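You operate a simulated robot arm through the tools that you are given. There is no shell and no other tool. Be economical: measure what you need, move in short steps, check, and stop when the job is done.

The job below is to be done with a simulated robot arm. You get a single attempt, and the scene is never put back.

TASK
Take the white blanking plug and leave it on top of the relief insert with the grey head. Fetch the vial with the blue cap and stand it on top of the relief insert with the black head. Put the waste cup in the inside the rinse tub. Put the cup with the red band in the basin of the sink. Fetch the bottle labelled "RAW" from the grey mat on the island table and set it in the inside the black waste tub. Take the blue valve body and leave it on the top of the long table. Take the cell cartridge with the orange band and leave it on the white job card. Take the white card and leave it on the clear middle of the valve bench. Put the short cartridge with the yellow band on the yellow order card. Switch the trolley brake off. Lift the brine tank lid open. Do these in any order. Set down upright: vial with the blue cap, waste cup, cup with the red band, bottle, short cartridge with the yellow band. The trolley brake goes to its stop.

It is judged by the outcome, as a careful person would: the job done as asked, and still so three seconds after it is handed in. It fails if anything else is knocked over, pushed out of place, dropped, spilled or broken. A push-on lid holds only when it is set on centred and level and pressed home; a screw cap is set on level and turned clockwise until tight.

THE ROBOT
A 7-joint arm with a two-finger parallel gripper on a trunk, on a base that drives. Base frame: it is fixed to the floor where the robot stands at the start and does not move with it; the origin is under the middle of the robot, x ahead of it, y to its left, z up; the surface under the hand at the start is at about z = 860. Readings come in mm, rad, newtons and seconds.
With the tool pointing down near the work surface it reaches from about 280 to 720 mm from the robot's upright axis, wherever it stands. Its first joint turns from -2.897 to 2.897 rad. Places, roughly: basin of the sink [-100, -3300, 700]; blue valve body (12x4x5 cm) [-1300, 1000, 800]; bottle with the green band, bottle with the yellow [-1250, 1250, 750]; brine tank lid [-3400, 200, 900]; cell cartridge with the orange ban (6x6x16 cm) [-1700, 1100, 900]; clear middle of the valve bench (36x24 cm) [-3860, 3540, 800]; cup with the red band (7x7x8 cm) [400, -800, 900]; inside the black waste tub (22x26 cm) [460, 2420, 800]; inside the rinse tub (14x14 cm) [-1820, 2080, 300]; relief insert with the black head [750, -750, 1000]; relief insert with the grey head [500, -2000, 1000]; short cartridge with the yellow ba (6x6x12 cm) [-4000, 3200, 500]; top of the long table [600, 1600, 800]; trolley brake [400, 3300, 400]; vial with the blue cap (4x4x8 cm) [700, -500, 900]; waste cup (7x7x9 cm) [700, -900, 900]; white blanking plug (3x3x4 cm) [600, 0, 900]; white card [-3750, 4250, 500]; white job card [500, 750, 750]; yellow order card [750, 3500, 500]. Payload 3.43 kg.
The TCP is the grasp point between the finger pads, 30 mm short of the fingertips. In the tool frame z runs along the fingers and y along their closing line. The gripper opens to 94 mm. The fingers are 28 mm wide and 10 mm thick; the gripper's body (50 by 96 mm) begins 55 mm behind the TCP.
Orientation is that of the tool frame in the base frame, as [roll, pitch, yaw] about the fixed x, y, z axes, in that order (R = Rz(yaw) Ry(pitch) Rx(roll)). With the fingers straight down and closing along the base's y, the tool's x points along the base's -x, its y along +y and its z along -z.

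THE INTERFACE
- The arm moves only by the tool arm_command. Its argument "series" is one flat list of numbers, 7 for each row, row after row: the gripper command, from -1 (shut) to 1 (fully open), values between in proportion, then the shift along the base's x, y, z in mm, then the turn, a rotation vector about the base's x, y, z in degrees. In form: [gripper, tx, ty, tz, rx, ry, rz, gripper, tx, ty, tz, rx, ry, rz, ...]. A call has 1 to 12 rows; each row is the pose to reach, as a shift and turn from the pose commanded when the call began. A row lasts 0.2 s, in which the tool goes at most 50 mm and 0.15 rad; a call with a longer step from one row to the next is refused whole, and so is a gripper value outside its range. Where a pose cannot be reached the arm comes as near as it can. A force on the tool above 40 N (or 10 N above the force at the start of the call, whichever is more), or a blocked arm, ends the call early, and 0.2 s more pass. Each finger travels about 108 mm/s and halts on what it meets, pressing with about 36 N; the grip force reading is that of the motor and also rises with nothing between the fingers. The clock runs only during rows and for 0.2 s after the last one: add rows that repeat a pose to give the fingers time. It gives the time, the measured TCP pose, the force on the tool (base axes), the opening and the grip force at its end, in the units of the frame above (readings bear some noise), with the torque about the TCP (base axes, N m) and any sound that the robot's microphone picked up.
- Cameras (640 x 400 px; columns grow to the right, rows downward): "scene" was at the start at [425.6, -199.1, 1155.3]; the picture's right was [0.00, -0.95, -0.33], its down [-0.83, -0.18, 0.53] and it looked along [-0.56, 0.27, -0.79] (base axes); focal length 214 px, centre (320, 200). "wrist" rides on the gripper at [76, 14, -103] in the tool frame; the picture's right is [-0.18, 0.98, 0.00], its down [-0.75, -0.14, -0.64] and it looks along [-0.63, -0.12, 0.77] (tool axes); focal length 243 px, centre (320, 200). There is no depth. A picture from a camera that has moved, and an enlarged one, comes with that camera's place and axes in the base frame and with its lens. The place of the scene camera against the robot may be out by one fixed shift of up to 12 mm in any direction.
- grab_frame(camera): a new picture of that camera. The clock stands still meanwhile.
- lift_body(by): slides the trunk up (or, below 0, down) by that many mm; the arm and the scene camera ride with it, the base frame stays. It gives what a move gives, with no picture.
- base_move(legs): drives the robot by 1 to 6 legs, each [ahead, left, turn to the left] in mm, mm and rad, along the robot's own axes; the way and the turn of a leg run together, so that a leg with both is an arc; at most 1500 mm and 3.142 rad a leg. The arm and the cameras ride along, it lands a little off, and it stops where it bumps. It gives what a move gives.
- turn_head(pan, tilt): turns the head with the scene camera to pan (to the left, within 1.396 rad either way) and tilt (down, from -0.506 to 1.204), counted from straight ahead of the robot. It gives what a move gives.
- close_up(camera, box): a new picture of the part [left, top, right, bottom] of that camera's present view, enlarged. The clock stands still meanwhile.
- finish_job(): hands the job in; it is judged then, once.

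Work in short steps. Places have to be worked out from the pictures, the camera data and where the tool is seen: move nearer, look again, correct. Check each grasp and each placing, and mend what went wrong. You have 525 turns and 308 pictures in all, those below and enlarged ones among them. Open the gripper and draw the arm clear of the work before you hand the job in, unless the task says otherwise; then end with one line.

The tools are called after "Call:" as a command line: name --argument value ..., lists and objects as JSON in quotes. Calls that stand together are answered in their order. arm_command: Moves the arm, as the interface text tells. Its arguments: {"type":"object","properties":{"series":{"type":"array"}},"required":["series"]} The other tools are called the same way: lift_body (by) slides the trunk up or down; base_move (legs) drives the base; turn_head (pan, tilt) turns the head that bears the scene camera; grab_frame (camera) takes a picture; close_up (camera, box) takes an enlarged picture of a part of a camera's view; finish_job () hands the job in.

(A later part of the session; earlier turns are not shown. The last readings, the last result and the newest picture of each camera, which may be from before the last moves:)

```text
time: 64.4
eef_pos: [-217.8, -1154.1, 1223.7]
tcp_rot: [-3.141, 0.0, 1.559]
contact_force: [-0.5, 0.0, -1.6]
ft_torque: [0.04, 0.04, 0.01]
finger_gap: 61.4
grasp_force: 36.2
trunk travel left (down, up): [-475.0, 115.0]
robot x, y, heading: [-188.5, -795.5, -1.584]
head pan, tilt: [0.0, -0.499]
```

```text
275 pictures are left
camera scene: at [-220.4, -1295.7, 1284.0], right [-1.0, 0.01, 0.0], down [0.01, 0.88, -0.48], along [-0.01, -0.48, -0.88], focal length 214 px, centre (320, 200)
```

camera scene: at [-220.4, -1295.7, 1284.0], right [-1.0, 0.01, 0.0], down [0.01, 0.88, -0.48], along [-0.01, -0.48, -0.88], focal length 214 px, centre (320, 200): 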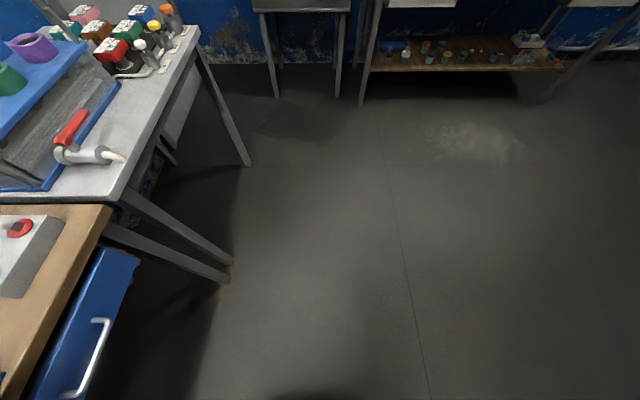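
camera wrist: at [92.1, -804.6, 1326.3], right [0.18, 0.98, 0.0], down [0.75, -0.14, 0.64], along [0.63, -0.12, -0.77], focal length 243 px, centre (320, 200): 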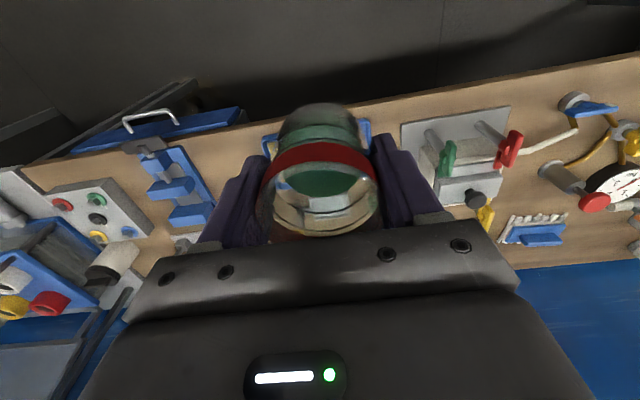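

The aisle is clear; the sink's front legs compute to y≈-3100, x from about -400 to 200. I drive ahead 1500 mm and shift left 80.

Call:
base_move --legs '[[1500, 80, 0.01]]'

Call:
grab_frame --camera "scene"

```text
refused: leg 1 is longer than a leg can be; nothing moved
```

```text
274 pictures are left
camera scene: at [-220.4, -1295.7, 1284.0], right [-1.0, 0.01, 0.0], down [0.01, 0.88, -0.48], along [-0.01, -0.48, -0.88], focal length 214 px, centre (320, 200)
```

scene: 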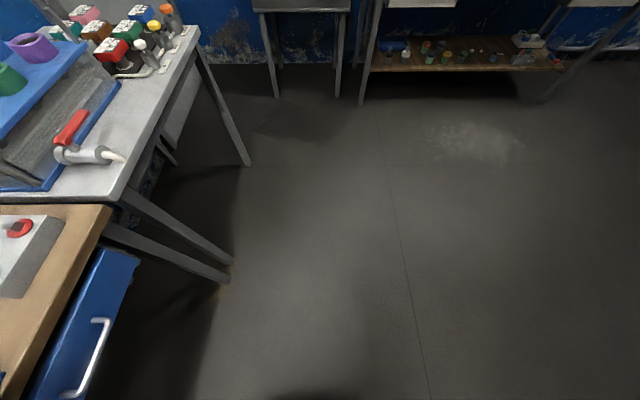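

Leg slightly too long; I drive 1400 ahead with the same shift.

Call:
base_move --legs '[[1400, 60, 0.01]]'

Call:
grab_frame --camera "scene"

```text
time: 71.4
eef_pos: [-151.7, -2560.0, 1224.3]
tcp_rot: [3.141, 0.0, 1.583]
contact_force: [-0.5, 0.2, -2.5]
ft_torque: [0.01, -0.01, -0.02]
finger_gap: 61.8
grasp_force: 36.2
trunk travel left (down, up): [-475.0, 115.0]
robot x, y, heading: [-131.6, -2198.4, -1.557]
head pan, tilt: [0.0, -0.499]
```

```text
273 pictures are left
camera scene: at [-149.6, -2702.0, 1283.9], right [-1.0, -0.01, 0.0], down [-0.01, 0.88, -0.48], along [0.01, -0.48, -0.88], focal length 214 px, centre (320, 200)
```

scene: 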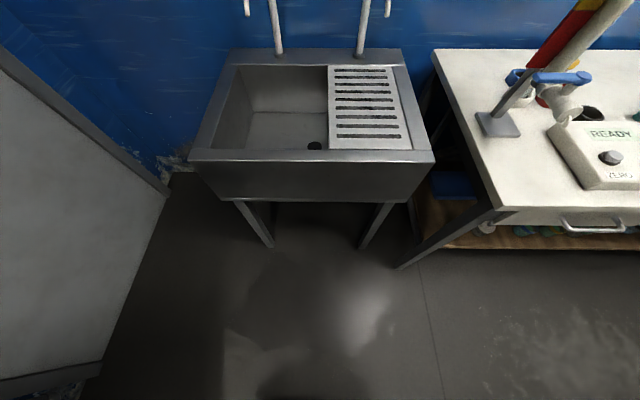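

The sink's basin is the left part: x from about -170 to 150, y from about -3115 to -3500, rim near z=830. I drive up to about 580 mm from my chosen spot (-10, -3230).

Call:
base_move --legs '[[420, 110, -0.01]]'

Call:
turn_head --pan 0.0 --tilt -0.3

Call:
grab_frame --camera "scene"

Call:
grab_frame --camera "wrist"

```text
time: 74.0
eef_pos: [-41.8, -2987.2, 1223.3]
tcp_rot: [-3.141, -0.001, 1.574]
contact_force: [0.5, 0.2, -1.9]
ft_torque: [0.04, 0.03, 0.0]
finger_gap: 61.8
grasp_force: 35.7
trunk travel left (down, up): [-475.0, 115.0]
robot x, y, heading: [-21.5, -2626.8, -1.564]
head pan, tilt: [0.0, -0.499]
```

```text
time: 74.8
eef_pos: [-42.4, -2985.7, 1222.6]
tcp_rot: [3.142, 0.0, 1.573]
contact_force: [-0.6, 0.3, -2.3]
ft_torque: [0.01, 0.03, 0.0]
finger_gap: 61.3
grasp_force: 35.6
trunk travel left (down, up): [-475.0, 115.0]
robot x, y, heading: [-21.5, -2629.0, -1.57]
head pan, tilt: [0.0, -0.3]
```

```text
272 pictures are left
camera scene: at [-42.5, -3113.2, 1272.6], right [-1.0, 0.0, 0.0], down [0.0, 0.96, -0.3], along [0.0, -0.3, -0.96], focal length 214 px, centre (320, 200)
```

scene: 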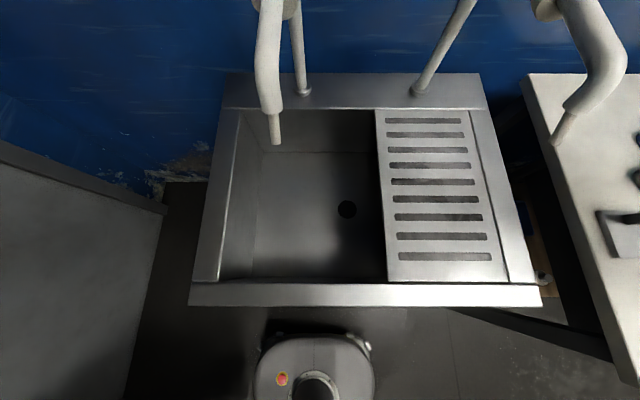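

```text
271 pictures are left
camera wrist: at [-28.4, -2909.5, 1326.0], right [0.98, -0.18, 0.0], down [-0.14, -0.75, 0.64], along [-0.12, -0.63, -0.77], focal length 243 px, centre (320, 200)
```

wrist: 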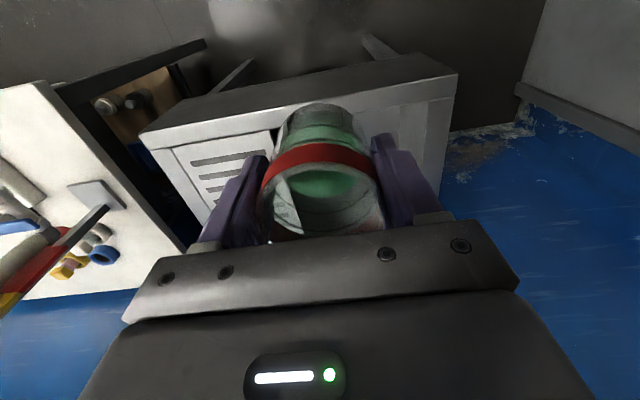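

I see two tap spouts over the sink; the left one hangs over the basin near x≈0–35. I tilt up to gauge the tap's height before going in.

Call:
turn_head --pan 0.0 --tilt -0.506

Call:
grab_frame --camera "scene"

```text
time: 75.5
eef_pos: [-41.7, -2987.3, 1223.5]
tcp_rot: [-3.141, 0.0, 1.575]
contact_force: [0.6, -0.4, -2.4]
ft_torque: [0.03, -0.02, 0.01]
finger_gap: 61.6
grasp_force: 35.7
trunk travel left (down, up): [-475.0, 115.0]
robot x, y, heading: [-19.1, -2625.2, -1.576]
head pan, tilt: [0.0, -0.499]
```

```text
270 pictures are left
camera scene: at [-42.4, -3127.9, 1284.1], right [-1.0, 0.0, 0.0], down [0.0, 0.88, -0.48], along [0.0, -0.48, -0.88], focal length 214 px, centre (320, 200)
```

scene: 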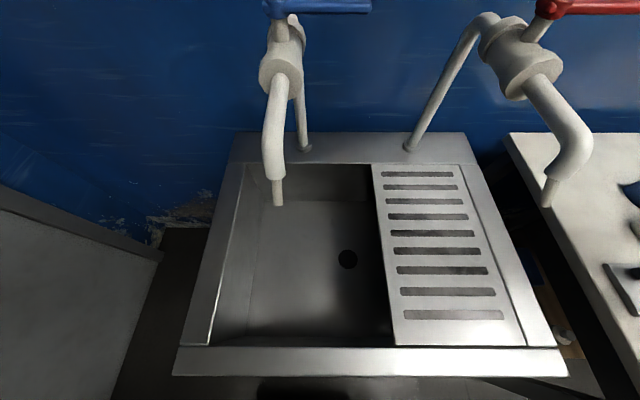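

The spout tip works out near (23, -3295, 1000), so I place at (-90, -3225), clear of the tap and of the drain. I move the hand over there at height with gentle steps.

Call:
arm_command --series '[-1, -3, -10, 0, 0, 0, 0, -1, -8, -30, 0, 0, 0, 0, -1, -14, -55, 0, 0, 0, 0, -1, -20, -85, 0, 0, 0, 0, -1, -26, -115, 0, 0, 0, 0, -1, -32, -145, 0, 0, 0, 0, -1, -38, -175, 0, 0, 0, 0, -1, -43, -205, 0, 0, 0, 0, -1, -47, -225, 0, 0, 0, 0, -1, -48, -235, 0, 0, 0, 0, -1, -48, -238, 0, 0, 0, 0]'

Call:
turn_head --pan 0.0 --tilt 0.1

Call:
grab_frame --camera "scene"

Call:
grab_frame --camera "wrist"

```text
time: 77.9
eef_pos: [-91.8, -3226.8, 1223.9]
tcp_rot: [-3.14, 0.001, 1.573]
contact_force: [0.0, 0.0, -1.2]
ft_torque: [-0.01, -0.05, -0.01]
finger_gap: 61.5
grasp_force: 36.1
trunk travel left (down, up): [-475.0, 115.0]
robot x, y, heading: [-20.0, -2627.9, -1.569]
head pan, tilt: [0.0, -0.499]
```

```text
time: 78.9
eef_pos: [-91.9, -3226.1, 1223.9]
tcp_rot: [3.142, 0.0, 1.575]
contact_force: [-0.5, -0.6, -1.7]
ft_torque: [0.0, 0.02, 0.02]
finger_gap: 61.4
grasp_force: 36.2
trunk travel left (down, up): [-475.0, 115.0]
robot x, y, heading: [-20.0, -2629.7, -1.569]
head pan, tilt: [0.0, 0.099]
```

```text
269 pictures are left
camera scene: at [-92.0, -3318.0, 1258.7], right [-1.0, 0.0, 0.0], down [0.0, 1.0, 0.1], along [0.0, 0.1, -1.0], focal length 214 px, centre (320, 200)
```

scene: 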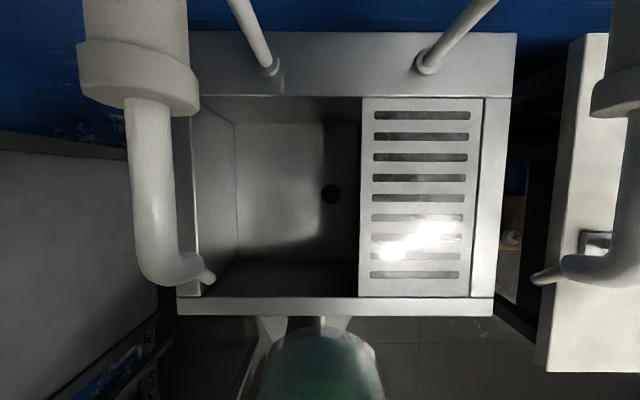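

```text
268 pictures are left
camera wrist: at [-77.7, -3148.8, 1325.6], right [0.98, -0.18, 0.0], down [-0.14, -0.75, 0.64], along [-0.12, -0.63, -0.77], focal length 243 px, centre (320, 200)
```

wrist: 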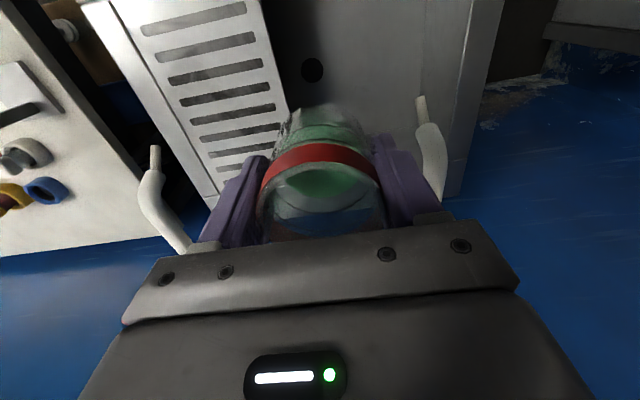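

Triangulated with both cameras the left spout tip is at about (0, -3237, 1090). I shift slightly away to (-100, -3203) and lower the trunk in two parts, checking in between.

Call:
arm_command --series '[-1, -4, 10, 0, 0, 0, 0, -1, -8, 20, 0, 0, 0, 0, -1, -8, 24, 0, 0, 0, 0]'

Call:
lift_body --by -150

Call:
grab_frame --camera "wrist"

Call:
grab_frame --camera "scene"

```text
time: 79.7
eef_pos: [-99.9, -3201.0, 1222.4]
tcp_rot: [3.141, 0.001, 1.575]
contact_force: [0.3, 0.0, -2.7]
ft_torque: [0.01, 0.06, 0.02]
finger_gap: 61.4
grasp_force: 35.5
trunk travel left (down, up): [-475.0, 115.0]
robot x, y, heading: [-19.6, -2628.8, -1.567]
head pan, tilt: [0.0, 0.099]
```

```text
time: 81.5
eef_pos: [-99.6, -3198.4, 1075.0]
tcp_rot: [3.141, 0.001, 1.575]
contact_force: [-0.1, 0.1, -2.4]
ft_torque: [0.02, -0.02, 0.0]
finger_gap: 61.4
grasp_force: 35.7
trunk travel left (down, up): [-325.0, 265.0]
robot x, y, heading: [-19.8, -2625.0, -1.565]
head pan, tilt: [0.0, 0.099]
```

```text
267 pictures are left
camera wrist: at [-85.1, -3123.2, 1175.9], right [0.98, -0.18, 0.0], down [-0.14, -0.75, 0.64], along [-0.12, -0.63, -0.77], focal length 243 px, centre (320, 200)
```

wrist: 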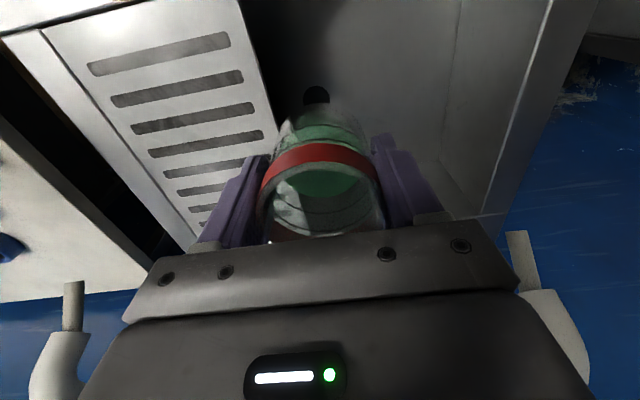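

```text
266 pictures are left
camera scene: at [-99.4, -3292.4, 1109.0], right [-1.0, 0.0, 0.0], down [0.0, 0.99, 0.1], along [0.0, 0.1, -0.99], focal length 214 px, centre (320, 200)
```

scene: 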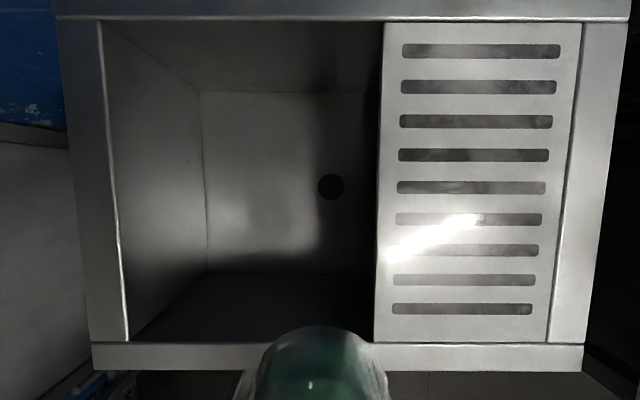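

The basin floor works out near z≈680, the drain at (-122, -3277). The way is free, so I lower the trunk by a further 180 mm.

Call:
lift_body --by -180

Call:
grab_frame --camera "wrist"

```text
time: 83.5
eef_pos: [-99.2, -3199.3, 893.4]
tcp_rot: [3.141, -0.001, 1.574]
contact_force: [-0.2, 0.8, -0.8]
ft_torque: [-0.01, -0.05, 0.0]
finger_gap: 61.3
grasp_force: 36.8
trunk travel left (down, up): [-145.0, 445.0]
robot x, y, heading: [-19.1, -2626.5, -1.563]
head pan, tilt: [0.0, 0.099]
```

```text
265 pictures are left
camera wrist: at [-85.1, -3123.2, 995.9], right [0.98, -0.18, 0.0], down [-0.14, -0.75, 0.64], along [-0.12, -0.63, -0.77], focal length 243 px, centre (320, 200)
```

wrist: 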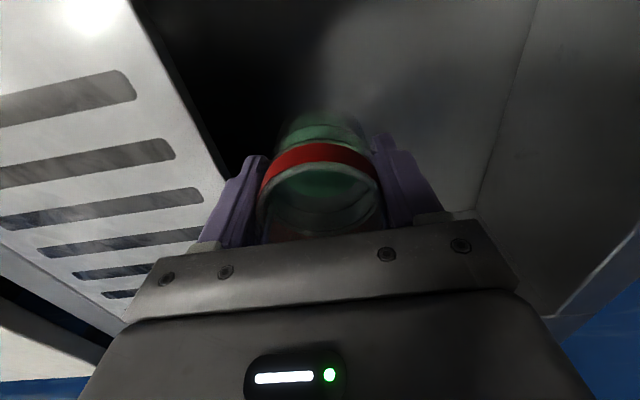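

Clear of the drainer edge. I descend with the arm, slowing toward the expected floor contact.

Call:
arm_command --series '[-1, 4, 0, -15, 0, 0, 0, -1, 4, 0, -35, 0, 0, 0, -1, 4, 0, -55, 0, 0, 0, -1, 4, 0, -75, 0, 0, 0, -1, 4, 0, -95, 0, 0, 0, -1, 4, 0, -110, 0, 0, 0, -1, 4, 0, -118, 0, 0, 0, -1, 4, 0, -124, 0, 0, 0, -1, 4, 0, -128, 0, 0, 0, -1, 4, 0, -132, 0, 0, 0]'

Call:
grab_frame --camera "wrist"

```text
time: 85.7
eef_pos: [-96.0, -3199.9, 762.3]
tcp_rot: [3.141, 0.001, 1.575]
contact_force: [-0.2, -0.4, -1.7]
ft_torque: [0.01, 0.0, 0.03]
finger_gap: 61.7
grasp_force: 36.2
trunk travel left (down, up): [-145.0, 445.0]
robot x, y, heading: [-20.0, -2629.5, -1.568]
head pan, tilt: [0.0, 0.099]
```

```text
264 pictures are left
camera wrist: at [-81.1, -3123.4, 864.2], right [0.98, -0.18, 0.0], down [-0.14, -0.75, 0.64], along [-0.12, -0.63, -0.77], focal length 243 px, centre (320, 200)
```

wrist: 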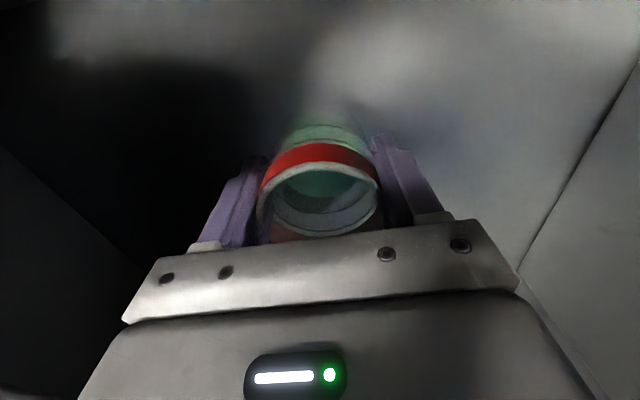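

No contact at 762 yet; I keep going down in small steps.

Call:
arm_command --series '[-1, 0, 0, -4, 0, 0, 0, -1, 0, 0, -8, 0, 0, 0, -1, 0, 0, -12, 0, 0, 0, -1, 0, 0, -16, 0, 0, 0, -1, 0, 0, -20, 0, 0, 0, -1, 0, 0, -24, 0, 0, 0, -1, 0, 0, -28, 0, 0, 0, -1, 0, 0, -32, 0, 0, 0]'

```text
time: 87.5
eef_pos: [-94.5, -3198.4, 729.7]
tcp_rot: [3.141, -0.002, 1.574]
contact_force: [0.3, -0.5, -2.4]
ft_torque: [0.01, 0.0, 0.01]
finger_gap: 61.4
grasp_force: 36.2
trunk travel left (down, up): [-145.0, 445.0]
robot x, y, heading: [-20.6, -2628.5, -1.569]
head pan, tilt: [0.0, 0.099]
```

Call:
grab_frame --camera "wrist"

Call:
arm_command --series '[-1, 0, 0, -4, 0, 0, 0, -1, 0, 0, -8, 0, 0, 0, -1, 0, 0, -12, 0, 0, 0, -1, 0, 0, -16, 0, 0, 0]'

```text
263 pictures are left
camera wrist: at [-80.8, -3122.9, 831.4], right [0.98, -0.18, 0.0], down [-0.14, -0.75, 0.64], along [-0.12, -0.63, -0.77], focal length 243 px, centre (320, 200)
```

wrist: 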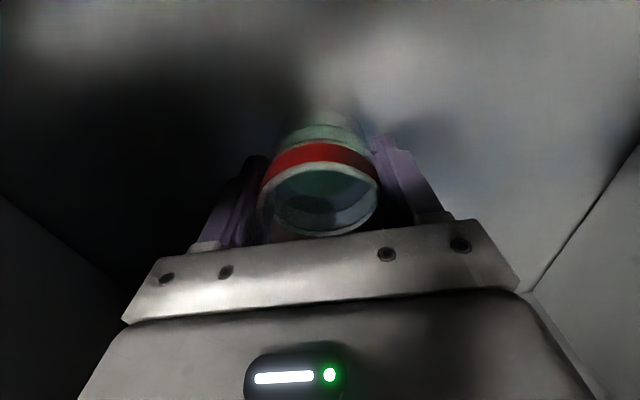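

```text
time: 88.5
eef_pos: [-95.5, -3200.6, 713.6]
tcp_rot: [-3.14, 0.001, 1.576]
contact_force: [0.1, 2.3, 14.3]
ft_torque: [0.35, -0.06, 0.05]
finger_gap: 61.7
grasp_force: 36.5
trunk travel left (down, up): [-145.0, 445.0]
robot x, y, heading: [-19.6, -2625.4, -1.571]
head pan, tilt: [0.0, 0.099]
```

Contact at 713.6 with 14 N: the cup stands on the basin floor. I ease, open to about 80 mm, and rise.

Call:
arm_command --series '[-1, 0, 0, 2, 0, 0, 0, 0.5, 0, 0, 2, 0, 0, 0, 0.65, 0, 0, 2, 0, 0, 0, 0.65, 0, 0, 2, 0, 0, 0, 0.65, 0, 0, 25, 0, 0, 0, 0.65, 0, 0, 60, 0, 0, 0, 0.65, 0, 0, 100, 0, 0, 0, 0.65, 0, 0, 145, 0, 0, 0]'

Call:
grab_frame --camera "wrist"

```text
time: 90.2
eef_pos: [-92.6, -3199.8, 859.6]
tcp_rot: [-3.141, -0.002, 1.573]
contact_force: [0.5, 0.2, -0.9]
ft_torque: [0.03, -0.01, -0.03]
finger_gap: 77.6
grasp_force: 0.1
trunk travel left (down, up): [-145.0, 445.0]
robot x, y, heading: [-19.8, -2624.1, -1.572]
head pan, tilt: [0.0, 0.099]
```

```text
262 pictures are left
camera wrist: at [-79.4, -3123.2, 961.1], right [0.98, -0.18, 0.0], down [-0.14, -0.75, 0.64], along [-0.12, -0.63, -0.77], focal length 243 px, centre (320, 200)
```

wrist: 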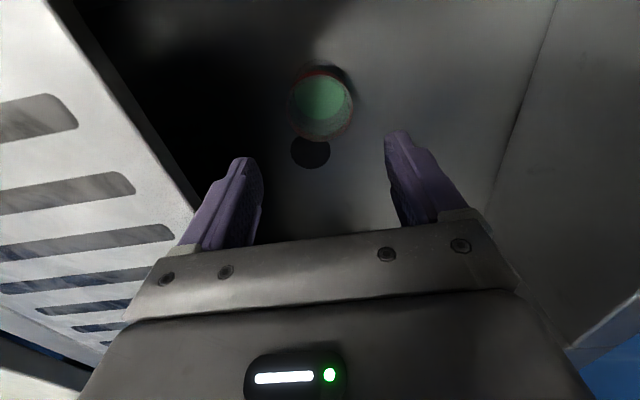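

The cup stands in the basin. I raise the trunk straight up and draw the arm back from the sink.

Call:
lift_body --by 370

Call:
arm_command --series '[0.65, 0, 45, 0, 0, 0, 0, 0.65, 0, 90, 0, 0, 0, 0, 0.65, 0, 135, 0, 0, 0, 0, 0.65, 10, 180, 0, 0, 0, 0, 0.65, 20, 220, 0, 0, 0, 0, 0.65, 30, 260, 0, 0, 0, 0]'

```text
time: 93.8
eef_pos: [-93.1, -3199.6, 1228.8]
tcp_rot: [-3.141, 0.0, 1.575]
contact_force: [0.0, 0.5, -0.7]
ft_torque: [-0.01, -0.01, -0.02]
finger_gap: 77.5
grasp_force: 0.1
trunk travel left (down, up): [-515.0, 75.0]
robot x, y, heading: [-20.2, -2631.0, -1.569]
head pan, tilt: [0.0, 0.099]
```

```text
time: 95.2
eef_pos: [-66.9, -2940.5, 1232.5]
tcp_rot: [-3.141, 0.002, 1.575]
contact_force: [0.8, 0.1, 0.0]
ft_torque: [-0.02, 0.02, -0.01]
finger_gap: 77.5
grasp_force: 0.0
trunk travel left (down, up): [-515.0, 75.0]
robot x, y, heading: [-21.2, -2628.5, -1.563]
head pan, tilt: [0.0, 0.099]
```

I back up along the aisle, turn left to face the bench and step in front of the waste cup.

Call:
base_move --legs '[[-1400, -100, 0], [-420, -30, 0], [0, 0, 1.565]]'

Call:
turn_head --pan -0.5 --tilt -0.4

Call:
grab_frame --camera "scene"

```text
time: 108.3
eef_pos: [132.1, -831.2, 1232.4]
tcp_rot: [-3.14, 0.0, -3.123]
contact_force: [-0.8, 0.3, 0.3]
ft_torque: [0.0, -0.02, 0.0]
finger_gap: 77.7
grasp_force: 0.1
trunk travel left (down, up): [-515.0, 75.0]
robot x, y, heading: [-185.7, -789.8, 0.019]
head pan, tilt: [0.0, 0.099]
```

```text
time: 109.2
eef_pos: [131.2, -831.3, 1230.7]
tcp_rot: [3.141, 0.001, -3.121]
contact_force: [-0.4, -0.8, -0.5]
ft_torque: [0.02, 0.02, 0.02]
finger_gap: 77.8
grasp_force: 0.0
trunk travel left (down, up): [-515.0, 75.0]
robot x, y, heading: [-183.8, -791.3, 0.018]
head pan, tilt: [-0.499, -0.4]
```

```text
261 pictures are left
camera scene: at [274.9, -855.3, 1294.8], right [0.02, -0.88, 0.48], down [-0.92, -0.2, -0.34], along [0.4, -0.43, -0.81], focal length 214 px, centre (320, 200)
```

scene: 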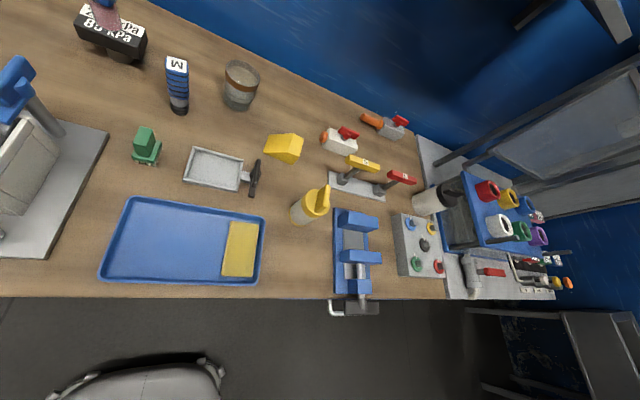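

The bench looks untouched. The waste cup computes to about (690, -850); I drive ahead in front of it.

Call:
base_move --legs '[[235, -20, -0.018]]'

Call:
arm_command --series '[1, 48, 0, 0, 0, 0, 0, 1, 96, 0, 0, 0, 0, 0, 1, 144, 0, -10, 0, 0, 0, 1, 190, 0, -20, 0, 0, 0, 1, 230, 0, -40, 0, 0, 0, 1, 265, 0, -70, 0, 0, 0, 1, 270, 0, -100, 0, 0, 0]'

Call:
grab_frame --camera "wrist"

```text
time: 111.0
eef_pos: [365.9, -856.2, 1231.1]
tcp_rot: [-3.141, -0.002, 3.138]
contact_force: [-0.2, 0.2, -0.2]
ft_torque: [0.03, 0.03, 0.01]
finger_gap: 77.8
grasp_force: 0.1
trunk travel left (down, up): [-515.0, 75.0]
robot x, y, heading: [49.2, -808.3, -0.005]
head pan, tilt: [-0.499, -0.4]
```

```text
time: 112.6
eef_pos: [638.3, -857.5, 1131.5]
tcp_rot: [-3.141, 0.0, 3.139]
contact_force: [0.2, -0.7, 0.1]
ft_torque: [0.0, -0.01, 0.01]
finger_gap: 94.0
grasp_force: 0.1
trunk travel left (down, up): [-515.0, 75.0]
robot x, y, heading: [49.1, -807.3, 0.001]
head pan, tilt: [-0.499, -0.4]
```

```text
260 pictures are left
camera wrist: at [561.3, -842.5, 1233.3], right [0.19, 0.98, 0.0], down [0.75, -0.14, 0.64], along [0.63, -0.12, -0.77], focal length 243 px, centre (320, 200)
```

wrist: 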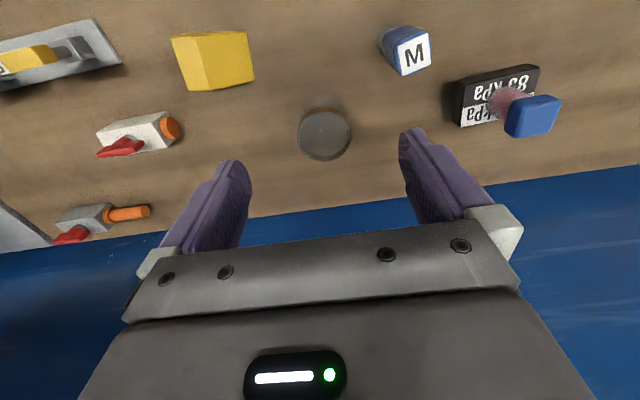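

The waste cup's centre is (690, -862). I move above, descend and close at 915.

Call:
arm_command --series '[1, 26, -3, 0, 0, 0, 0, 1, 52, -5, 0, 0, 0, 0, 1, 52, -5, -40, 0, 0, 0, 1, 52, -5, -80, 0, 0, 0, 1, 52, -5, -120, 0, 0, 0, 1, 52, -5, -120, 0, 0, 0]'

Call:
grab_frame --camera "wrist"

```text
time: 114.0
eef_pos: [686.0, -862.2, 1013.0]
tcp_rot: [3.141, -0.001, 3.138]
contact_force: [-0.5, -0.7, 0.2]
ft_torque: [0.01, 0.04, -0.03]
finger_gap: 93.8
grasp_force: 0.2
trunk travel left (down, up): [-515.0, 75.0]
robot x, y, heading: [53.5, -810.9, 0.003]
head pan, tilt: [-0.499, -0.4]
```

```text
259 pictures are left
camera wrist: at [610.5, -847.6, 1114.5], right [0.19, 0.98, 0.0], down [0.75, -0.14, 0.64], along [0.63, -0.12, -0.77], focal length 243 px, centre (320, 200)
```

wrist: 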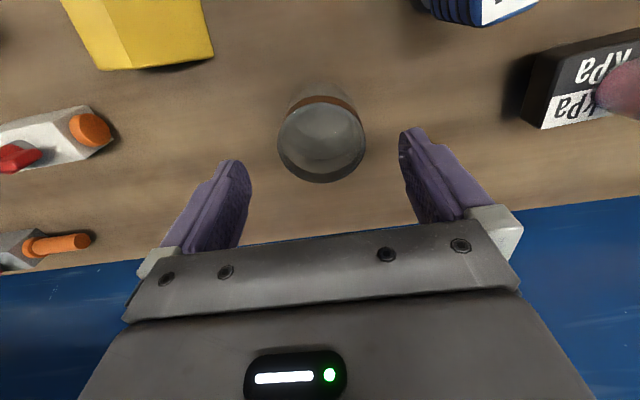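

Call:
arm_command --series '[1, 4, 0, -35, 0, 0, 0, 1, 4, 0, -70, 0, 0, 0, 1, 4, 0, -95, 0, 0, 0, 0.6, 4, 0, -97, 0, 0, 0, -1, 4, 0, -97, 0, 0, 0, -1, 4, 0, -97, 0, 0, 0, -1, 4, 0, -97, 0, 0, 0]'

Call:
arm_command --series '[-1, 0, 0, 10, 0, 0, 0, -1, 0, 0, 30, 0, 0, 0, -1, 0, 0, 60, 0, 0, 0, -1, 0, 0, 95, 0, 0, 0, -1, 0, 0, 130, 0, 0, 0, -1, 0, 0, 165, 0, 0, 0, -1, 0, 0, 200, 0, 0, 0, -1, 0, 0, 235, 0, 0, 0, -1, 0, 0, 265, 0, 0, 0, -1, 0, 0, 280, 0, 0, 0]'

Call:
grab_frame --camera "wrist"

```text
time: 115.6
eef_pos: [678.0, -858.3, 937.5]
tcp_rot: [-3.141, 0.001, 3.139]
contact_force: [-4.9, -1.6, 17.4]
ft_torque: [0.05, -0.19, -0.04]
finger_gap: 59.3
grasp_force: 35.9
out of reach, approached as far as the arm can: row 2, 3, 4, 5, 6, 7
trunk travel left (down, up): [-515.0, 75.0]
robot x, y, heading: [48.0, -805.1, -0.001]
head pan, tilt: [-0.499, -0.4]
```

```text
time: 117.8
eef_pos: [678.6, -858.7, 1215.9]
tcp_rot: [3.141, -0.001, 3.14]
contact_force: [-0.3, 0.0, -1.1]
ft_torque: [-0.04, 0.1, 0.0]
finger_gap: 52.8
grasp_force: 36.0
out of reach, approached as far as the arm can: row 1
trunk travel left (down, up): [-515.0, 75.0]
robot x, y, heading: [50.9, -805.8, -0.002]
head pan, tilt: [-0.499, -0.4]
```

```text
258 pictures are left
camera wrist: at [603.5, -843.6, 1317.4], right [0.19, 0.98, 0.0], down [0.75, -0.14, 0.64], along [0.63, -0.12, -0.77], focal length 243 px, centre (320, 200)
```

wrist: 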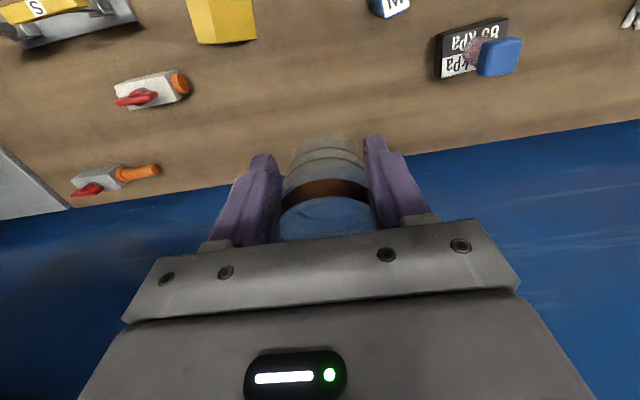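

The trunk was too high and the grip ended up short of centre (gap fell to 53 mm), so it isn't secure. I lower the trunk, set the cup down where it stood and regrip.

Call:
lift_body --by -190

Call:
grab_frame --camera "wrist"

```text
time: 119.9
eef_pos: [679.9, -858.2, 1024.4]
tcp_rot: [-3.139, 0.002, 3.139]
contact_force: [-0.2, -0.8, -2.0]
ft_torque: [0.03, 0.06, -0.02]
finger_gap: 52.5
grasp_force: 36.2
trunk travel left (down, up): [-325.0, 265.0]
robot x, y, heading: [47.8, -808.4, -0.005]
head pan, tilt: [-0.499, -0.4]
```

```text
257 pictures are left
camera wrist: at [603.7, -843.6, 1127.6], right [0.19, 0.98, 0.0], down [0.75, -0.14, 0.64], along [0.63, -0.12, -0.77], focal length 243 px, centre (320, 200)
```

wrist: 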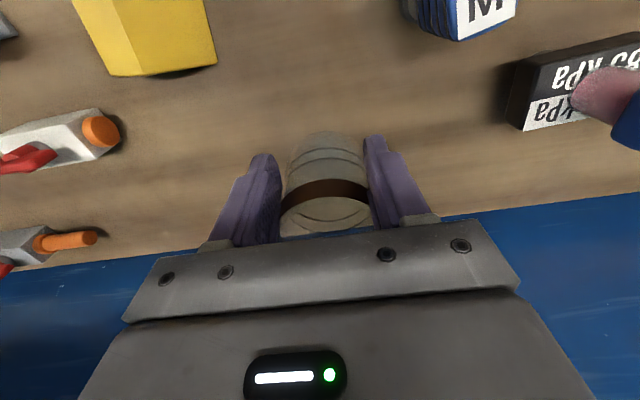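

Call:
arm_command --series '[-1, 0, 0, -30, 0, 0, 0, -1, 0, 0, -60, 0, 0, 0, -1, 0, 0, -75, 0, 0, 0, -1, 0, 0, -80, 0, 0, 0, -1, 0, 0, -84, 0, 0, 0, -1, 0, 0, -88, 0, 0, 0, -1, 0, 0, -92, 0, 0, 0]'

Call:
grab_frame --camera "wrist"

```text
time: 121.5
eef_pos: [678.4, -858.9, 936.3]
tcp_rot: [3.14, 0.003, 3.139]
contact_force: [-1.5, -2.4, 17.4]
ft_torque: [0.15, 0.0, 0.03]
finger_gap: 52.7
grasp_force: 35.9
trunk travel left (down, up): [-325.0, 265.0]
robot x, y, heading: [47.8, -805.4, -0.007]
head pan, tilt: [-0.499, -0.4]
```

```text
256 pictures are left
camera wrist: at [603.1, -844.0, 1037.4], right [0.19, 0.98, 0.0], down [0.75, -0.14, 0.65], along [0.63, -0.12, -0.76], focal length 243 px, centre (320, 200)
```

wrist: 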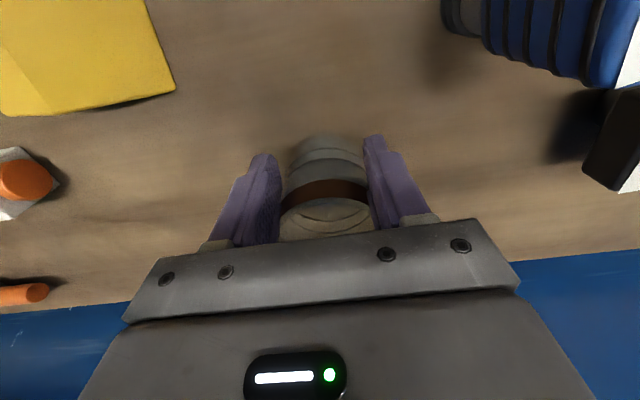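

Contact. I ease off, open slowly, rise and check that it stands.

Call:
arm_command --series '[-1, 0, 0, 4, 0, 0, 0, 0.2, 0, 0, 4, 0, 0, 0, 0.5, 0, 0, 4, 0, 0, 0, 1, 0, 0, 4, 0, 0, 0, 1, 0, 0, 4, 0, 0, 0, 1, 0, 0, 45, 0, 0, 0, 1, 0, 0, 85, 0, 0, 0]'

Call:
grab_frame --camera "wrist"

```text
time: 123.1
eef_pos: [679.5, -860.2, 1018.7]
tcp_rot: [3.14, 0.0, 3.139]
contact_force: [-1.3, -0.5, 0.2]
ft_torque: [0.02, 0.02, 0.01]
finger_gap: 94.0
grasp_force: 0.0
trunk travel left (down, up): [-325.0, 265.0]
robot x, y, heading: [51.8, -809.4, -0.003]
head pan, tilt: [-0.499, -0.4]
```

```text
255 pictures are left
camera wrist: at [603.1, -844.8, 1121.9], right [0.19, 0.98, 0.0], down [0.75, -0.14, 0.64], along [0.63, -0.12, -0.77], focal length 243 px, centre (320, 200)
```

wrist: 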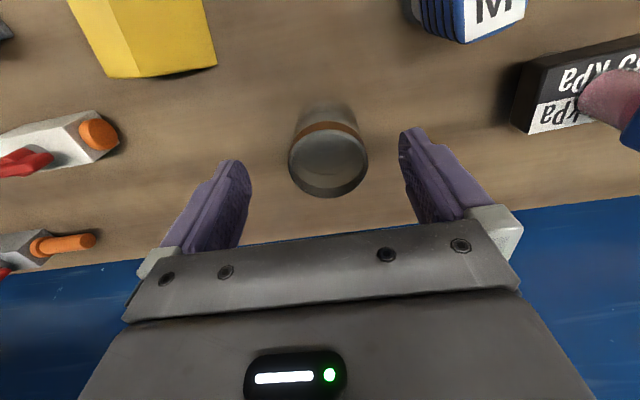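

It stands at about (706, -858). With the trunk lower I centre on it and descend to 916.

Call:
arm_command --series '[1, 27, 2, 0, 0, 0, 0, 1, 27, 2, -35, 0, 0, 0, 1, 27, 2, -70, 0, 0, 0, 1, 27, 2, -100, 0, 0, 0, 1, 27, 2, -100, 0, 0, 0]'

Call:
grab_frame --camera "wrist"

```text
time: 124.3
eef_pos: [705.9, -857.1, 918.1]
tcp_rot: [3.141, 0.0, 3.14]
contact_force: [0.0, -0.5, -0.6]
ft_torque: [-0.01, -0.01, 0.01]
finger_gap: 94.0
grasp_force: 0.0
trunk travel left (down, up): [-325.0, 265.0]
robot x, y, heading: [48.6, -808.4, 0.002]
head pan, tilt: [-0.499, -0.4]
```

```text
254 pictures are left
camera wrist: at [629.7, -842.5, 1019.8], right [0.19, 0.98, 0.0], down [0.75, -0.14, 0.64], along [0.63, -0.12, -0.77], focal length 243 px, centre (320, 200)
```

wrist: 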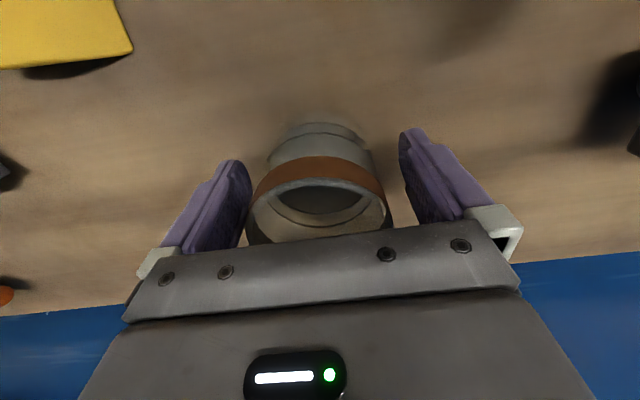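

Centred this time. I close and lift.

Call:
arm_command --series '[0.6, 0, 0, 0, 0, 0, 0, 0.3, 0, 0, 0, 0, 0, 0, -1, 0, 0, 0, 0, 0, 0, -1, 0, 0, 0, 0, 0, 0, -1, 0, 0, 10, 0, 0, 0, -1, 0, 0, 35, 0, 0, 0, -1, 0, 0, 70, 0, 0, 0, -1, 0, 0, 105, 0, 0, 0, -1, 0, 0, 140, 0, 0, 0]'

Call:
grab_frame --camera "wrist"

```text
time: 126.3
eef_pos: [705.6, -856.7, 1059.9]
tcp_rot: [3.141, 0.0, 3.14]
contact_force: [-0.2, -0.3, -1.4]
ft_torque: [0.04, 0.02, 0.03]
finger_gap: 70.0
grasp_force: 35.9
trunk travel left (down, up): [-325.0, 265.0]
robot x, y, heading: [48.4, -802.7, -0.002]
head pan, tilt: [-0.499, -0.4]
```

```text
253 pictures are left
camera wrist: at [629.7, -843.0, 1162.6], right [0.18, 0.98, 0.0], down [0.75, -0.14, 0.64], along [0.63, -0.12, -0.77], focal length 243 px, centre (320, 200)
```

wrist: 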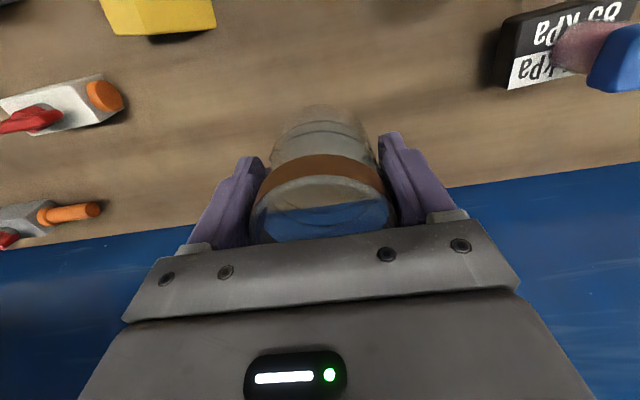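

Held well (70 mm, empty cup). I retract to the robot, raise, back off the bench and turn left to survey the room.

Call:
arm_command --series '[-1, -30, 0, 30, 0, 0, 0, -1, -65, 0, 60, 0, 0, 0, -1, -105, 0, 85, 0, 0, 0, -1, -150, 0, 100, 0, 0, 0, -1, -195, 0, 110, 0, 0, 0, -1, -240, 0, 120, 0, 0, 0, -1, -280, 10, 125, 0, 0, 0, -1, -310, 20, 125, 0, 0, 0, -1, -335, 30, 125, 0, 0, 0]'

Call:
base_move --legs '[[-450, 0, 0], [0, 0, 1.57]]'

Call:
turn_head --pan 0.0 --tilt -0.506

Call:
grab_frame --camera "scene"

```text
time: 128.3
eef_pos: [370.7, -824.8, 1183.9]
tcp_rot: [3.141, 0.001, 3.139]
contact_force: [0.3, -0.2, -1.2]
ft_torque: [0.0, 0.04, 0.02]
finger_gap: 70.2
grasp_force: 35.6
trunk travel left (down, up): [-325.0, 265.0]
robot x, y, heading: [46.0, -803.7, -0.002]
head pan, tilt: [-0.499, -0.4]
```

```text
time: 134.9
eef_pos: [-389.1, -484.2, 1183.4]
tcp_rot: [3.141, 0.0, -1.54]
contact_force: [-0.7, 0.3, -2.2]
ft_torque: [0.0, -0.01, 0.02]
finger_gap: 69.9
grasp_force: 36.3
trunk travel left (down, up): [-325.0, 265.0]
robot x, y, heading: [-394.2, -804.9, 1.607]
head pan, tilt: [-0.499, -0.4]
```

```text
time: 135.8
eef_pos: [-388.8, -484.1, 1182.8]
tcp_rot: [3.141, 0.001, -1.54]
contact_force: [-0.4, 0.0, -2.6]
ft_torque: [-0.06, -0.03, -0.01]
finger_gap: 69.8
grasp_force: 36.1
trunk travel left (down, up): [-325.0, 265.0]
robot x, y, heading: [-397.4, -808.9, 1.599]
head pan, tilt: [0.0, -0.499]
```

```text
252 pictures are left
camera scene: at [-393.5, -326.4, 1243.2], right [1.0, 0.03, 0.0], down [0.03, -0.88, -0.48], along [-0.01, 0.48, -0.88], focal length 214 px, centre (320, 200)
```

scene: 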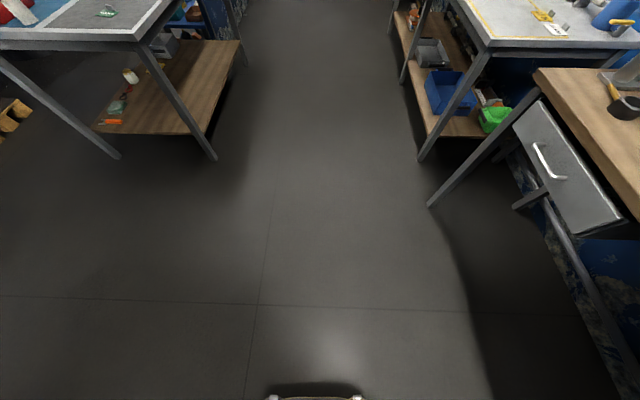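

A wide corridor runs ahead between an island table on the left (corner near x=-1195, y=690) and a long table on the right. I drive ahead and look again.

Call:
base_move --legs '[[1450, 0, -0.03]]'

Call:
grab_frame --camera "scene"

Call:
turn_head --pan 1.1 --tilt -0.2

Call:
grab_frame --camera "scene"

```text
time: 143.2
eef_pos: [-385.8, 1008.2, 1182.8]
tcp_rot: [3.141, 0.001, -1.586]
contact_force: [0.4, 0.0, -1.2]
ft_torque: [-0.05, 0.04, 0.02]
finger_gap: 69.3
grasp_force: 36.0
trunk travel left (down, up): [-325.0, 265.0]
robot x, y, heading: [-409.7, 687.5, 1.555]
head pan, tilt: [0.0, -0.499]
```

```text
251 pictures are left
camera scene: at [-385.1, 1167.6, 1243.1], right [1.0, -0.01, 0.0], down [-0.01, -0.88, -0.48], along [0.01, 0.48, -0.88], focal length 214 px, centre (320, 200)
```

scene: 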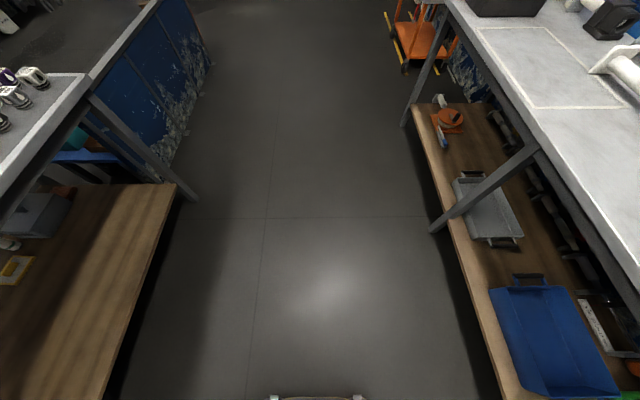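

```text
time: 144.5
eef_pos: [-387.4, 1009.5, 1181.8]
tcp_rot: [-3.141, 0.0, -1.585]
contact_force: [0.2, -0.1, -2.3]
ft_torque: [0.03, 0.01, -0.01]
finger_gap: 69.2
grasp_force: 35.8
trunk travel left (down, up): [-325.0, 265.0]
robot x, y, heading: [-405.0, 683.4, 1.556]
head pan, tilt: [1.1, -0.201]
```

```text
250 pictures are left
camera scene: at [-459.5, 1145.8, 1272.4], right [0.45, -0.01, -0.89], down [-0.19, -0.98, -0.09], along [-0.87, 0.21, -0.45], focal length 214 px, centre (320, 200)
```

scene: 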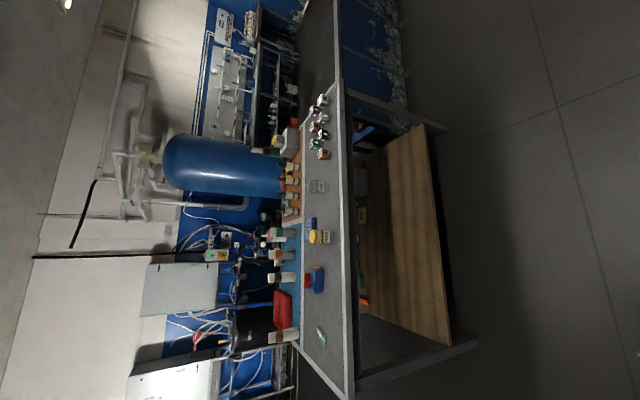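

The island spans y≈690–1880. I drive further to see what lies beyond it, where the rinse tub should be.

Call:
base_move --legs '[[1150, 0, 0.015]]'

Call:
turn_head --pan 1.0 --tilt 0.0

Call:
grab_frame --camera "scene"

```text
time: 150.3
eef_pos: [-379.6, 2148.6, 1184.4]
tcp_rot: [-3.14, 0.0, -1.573]
contact_force: [-0.3, 0.7, -2.3]
ft_torque: [-0.04, 0.0, -0.02]
finger_gap: 68.3
grasp_force: 36.0
trunk travel left (down, up): [-325.0, 265.0]
robot x, y, heading: [-399.6, 1826.3, 1.569]
head pan, tilt: [1.1, -0.201]
```

```text
time: 151.1
eef_pos: [-380.1, 2149.3, 1183.6]
tcp_rot: [3.14, -0.002, -1.575]
contact_force: [0.2, 0.2, -0.8]
ft_torque: [-0.02, -0.01, 0.03]
finger_gap: 68.7
grasp_force: 36.6
trunk travel left (down, up): [-325.0, 265.0]
robot x, y, heading: [-397.0, 1819.8, 1.572]
head pan, tilt: [1.0, 0.0]
```

```text
249 pictures are left
camera scene: at [-455.5, 2267.0, 1261.6], right [0.54, 0.0, -0.84], down [0.0, -1.0, 0.0], along [-0.84, 0.0, -0.54], focal length 214 px, centre (320, 200)
```

scene: 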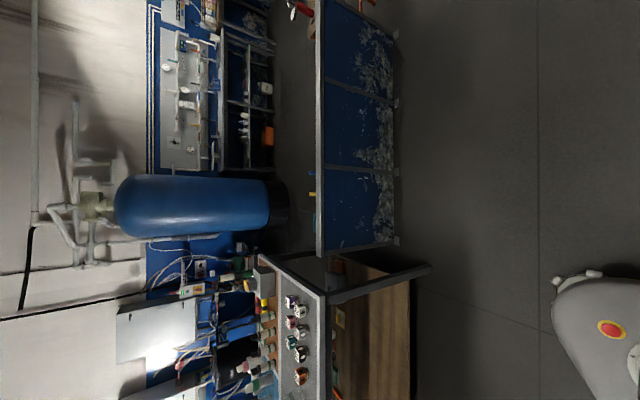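

A low screen (x≈-1440, y 1950–3640, about 630 tall) stands between me and the tub. I look over the screen and around its far end.

Call:
turn_head --pan 0.7 --tilt -0.506

Call:
grab_frame --camera "scene"

```text
time: 152.0
eef_pos: [-380.4, 2148.0, 1182.4]
tcp_rot: [-3.14, 0.0, -1.573]
contact_force: [-0.3, -0.1, -2.4]
ft_torque: [-0.03, -0.02, 0.0]
finger_gap: 68.1
grasp_force: 36.1
trunk travel left (down, up): [-325.0, 265.0]
robot x, y, heading: [-398.2, 1821.7, 1.566]
head pan, tilt: [0.7, -0.499]
```

```text
248 pictures are left
camera scene: at [-422.8, 2306.8, 1259.0], right [0.76, 0.0, -0.64], down [-0.31, -0.88, -0.37], along [-0.56, 0.48, -0.67], focal length 214 px, centre (320, 200)
```

scene: 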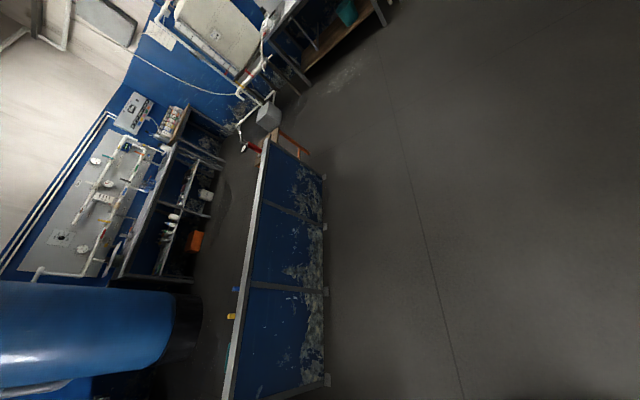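

The screen ends near y≈3450 and open floor lies beyond. I drive on to about y=3200 and look west around its end.

Call:
base_move --legs '[[1400, 0, 0]]'

Call:
turn_head --pan 0.9 --tilt -0.3

Call:
grab_frame --camera "scene"

```text
time: 158.8
eef_pos: [-401.9, 3515.2, 1182.9]
tcp_rot: [3.141, 0.0, -1.546]
contact_force: [0.1, 0.0, -1.1]
ft_torque: [-0.03, -0.02, 0.03]
finger_gap: 68.0
grasp_force: 36.2
trunk travel left (down, up): [-325.0, 265.0]
robot x, y, heading: [-410.8, 3189.5, 1.599]
head pan, tilt: [0.7, -0.499]
```

```text
time: 159.6
eef_pos: [-401.8, 3515.8, 1184.4]
tcp_rot: [-3.14, 0.0, -1.547]
contact_force: [0.3, -0.5, -1.4]
ft_torque: [-0.04, -0.04, 0.04]
finger_gap: 67.8
grasp_force: 35.9
trunk travel left (down, up): [-325.0, 265.0]
robot x, y, heading: [-409.2, 3194.9, 1.598]
head pan, tilt: [0.901, -0.3]
```

```text
247 pictures are left
camera scene: at [-467.4, 3656.9, 1261.4], right [0.62, 0.01, -0.78], down [-0.21, -0.96, -0.18], along [-0.76, 0.28, -0.59], focal length 214 px, centre (320, 200)
```

scene: 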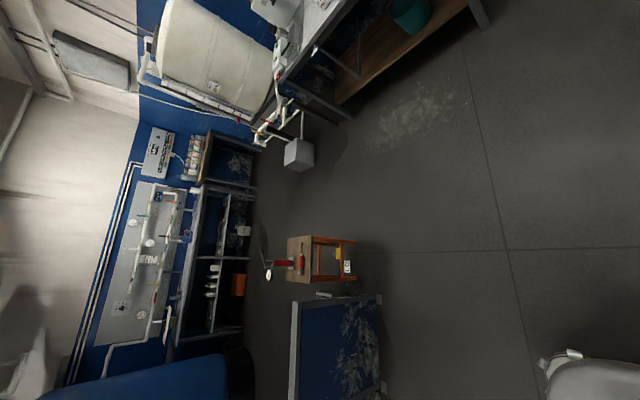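

A wooden stool stands just beyond the screen end (about x -1650…-1950, y 3600–3900) and a grey box near (-2175, 4660). The lane between, along y≈4250, is free; I drive there and turn west.

Call:
base_move --legs '[[1060, 0, -0.02], [0, 0, 1.56]]'

Call:
turn_head --pan 0.0 --tilt -0.506

Call:
grab_frame --camera "scene"

```text
time: 168.6
eef_pos: [-745.5, 4260.1, 1182.3]
tcp_rot: [-3.141, 0.0, -0.041]
contact_force: [-0.7, -0.4, -1.8]
ft_torque: [-0.03, 0.0, 0.02]
finger_gap: 67.8
grasp_force: 36.2
trunk travel left (down, up): [-325.0, 265.0]
robot x, y, heading: [-420.8, 4230.5, 3.099]
head pan, tilt: [0.901, -0.3]
```

```text
time: 169.8
eef_pos: [-745.9, 4261.3, 1182.4]
tcp_rot: [3.142, -0.001, -0.042]
contact_force: [0.0, 0.0, -1.7]
ft_torque: [0.01, -0.02, -0.02]
finger_gap: 67.8
grasp_force: 35.3
trunk travel left (down, up): [-325.0, 265.0]
robot x, y, heading: [-424.3, 4231.1, 3.099]
head pan, tilt: [0.0, -0.499]
```

```text
246 pictures are left
camera scene: at [-896.5, 4275.4, 1243.2], right [0.04, 1.0, 0.0], down [0.88, -0.04, -0.48], along [-0.48, 0.02, -0.88], focal length 214 px, centre (320, 200)
```

scene: 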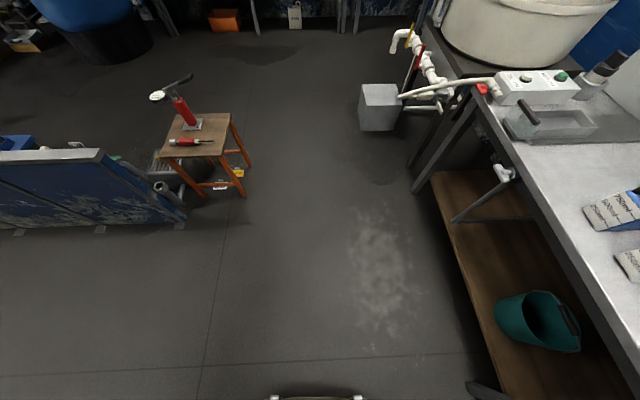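

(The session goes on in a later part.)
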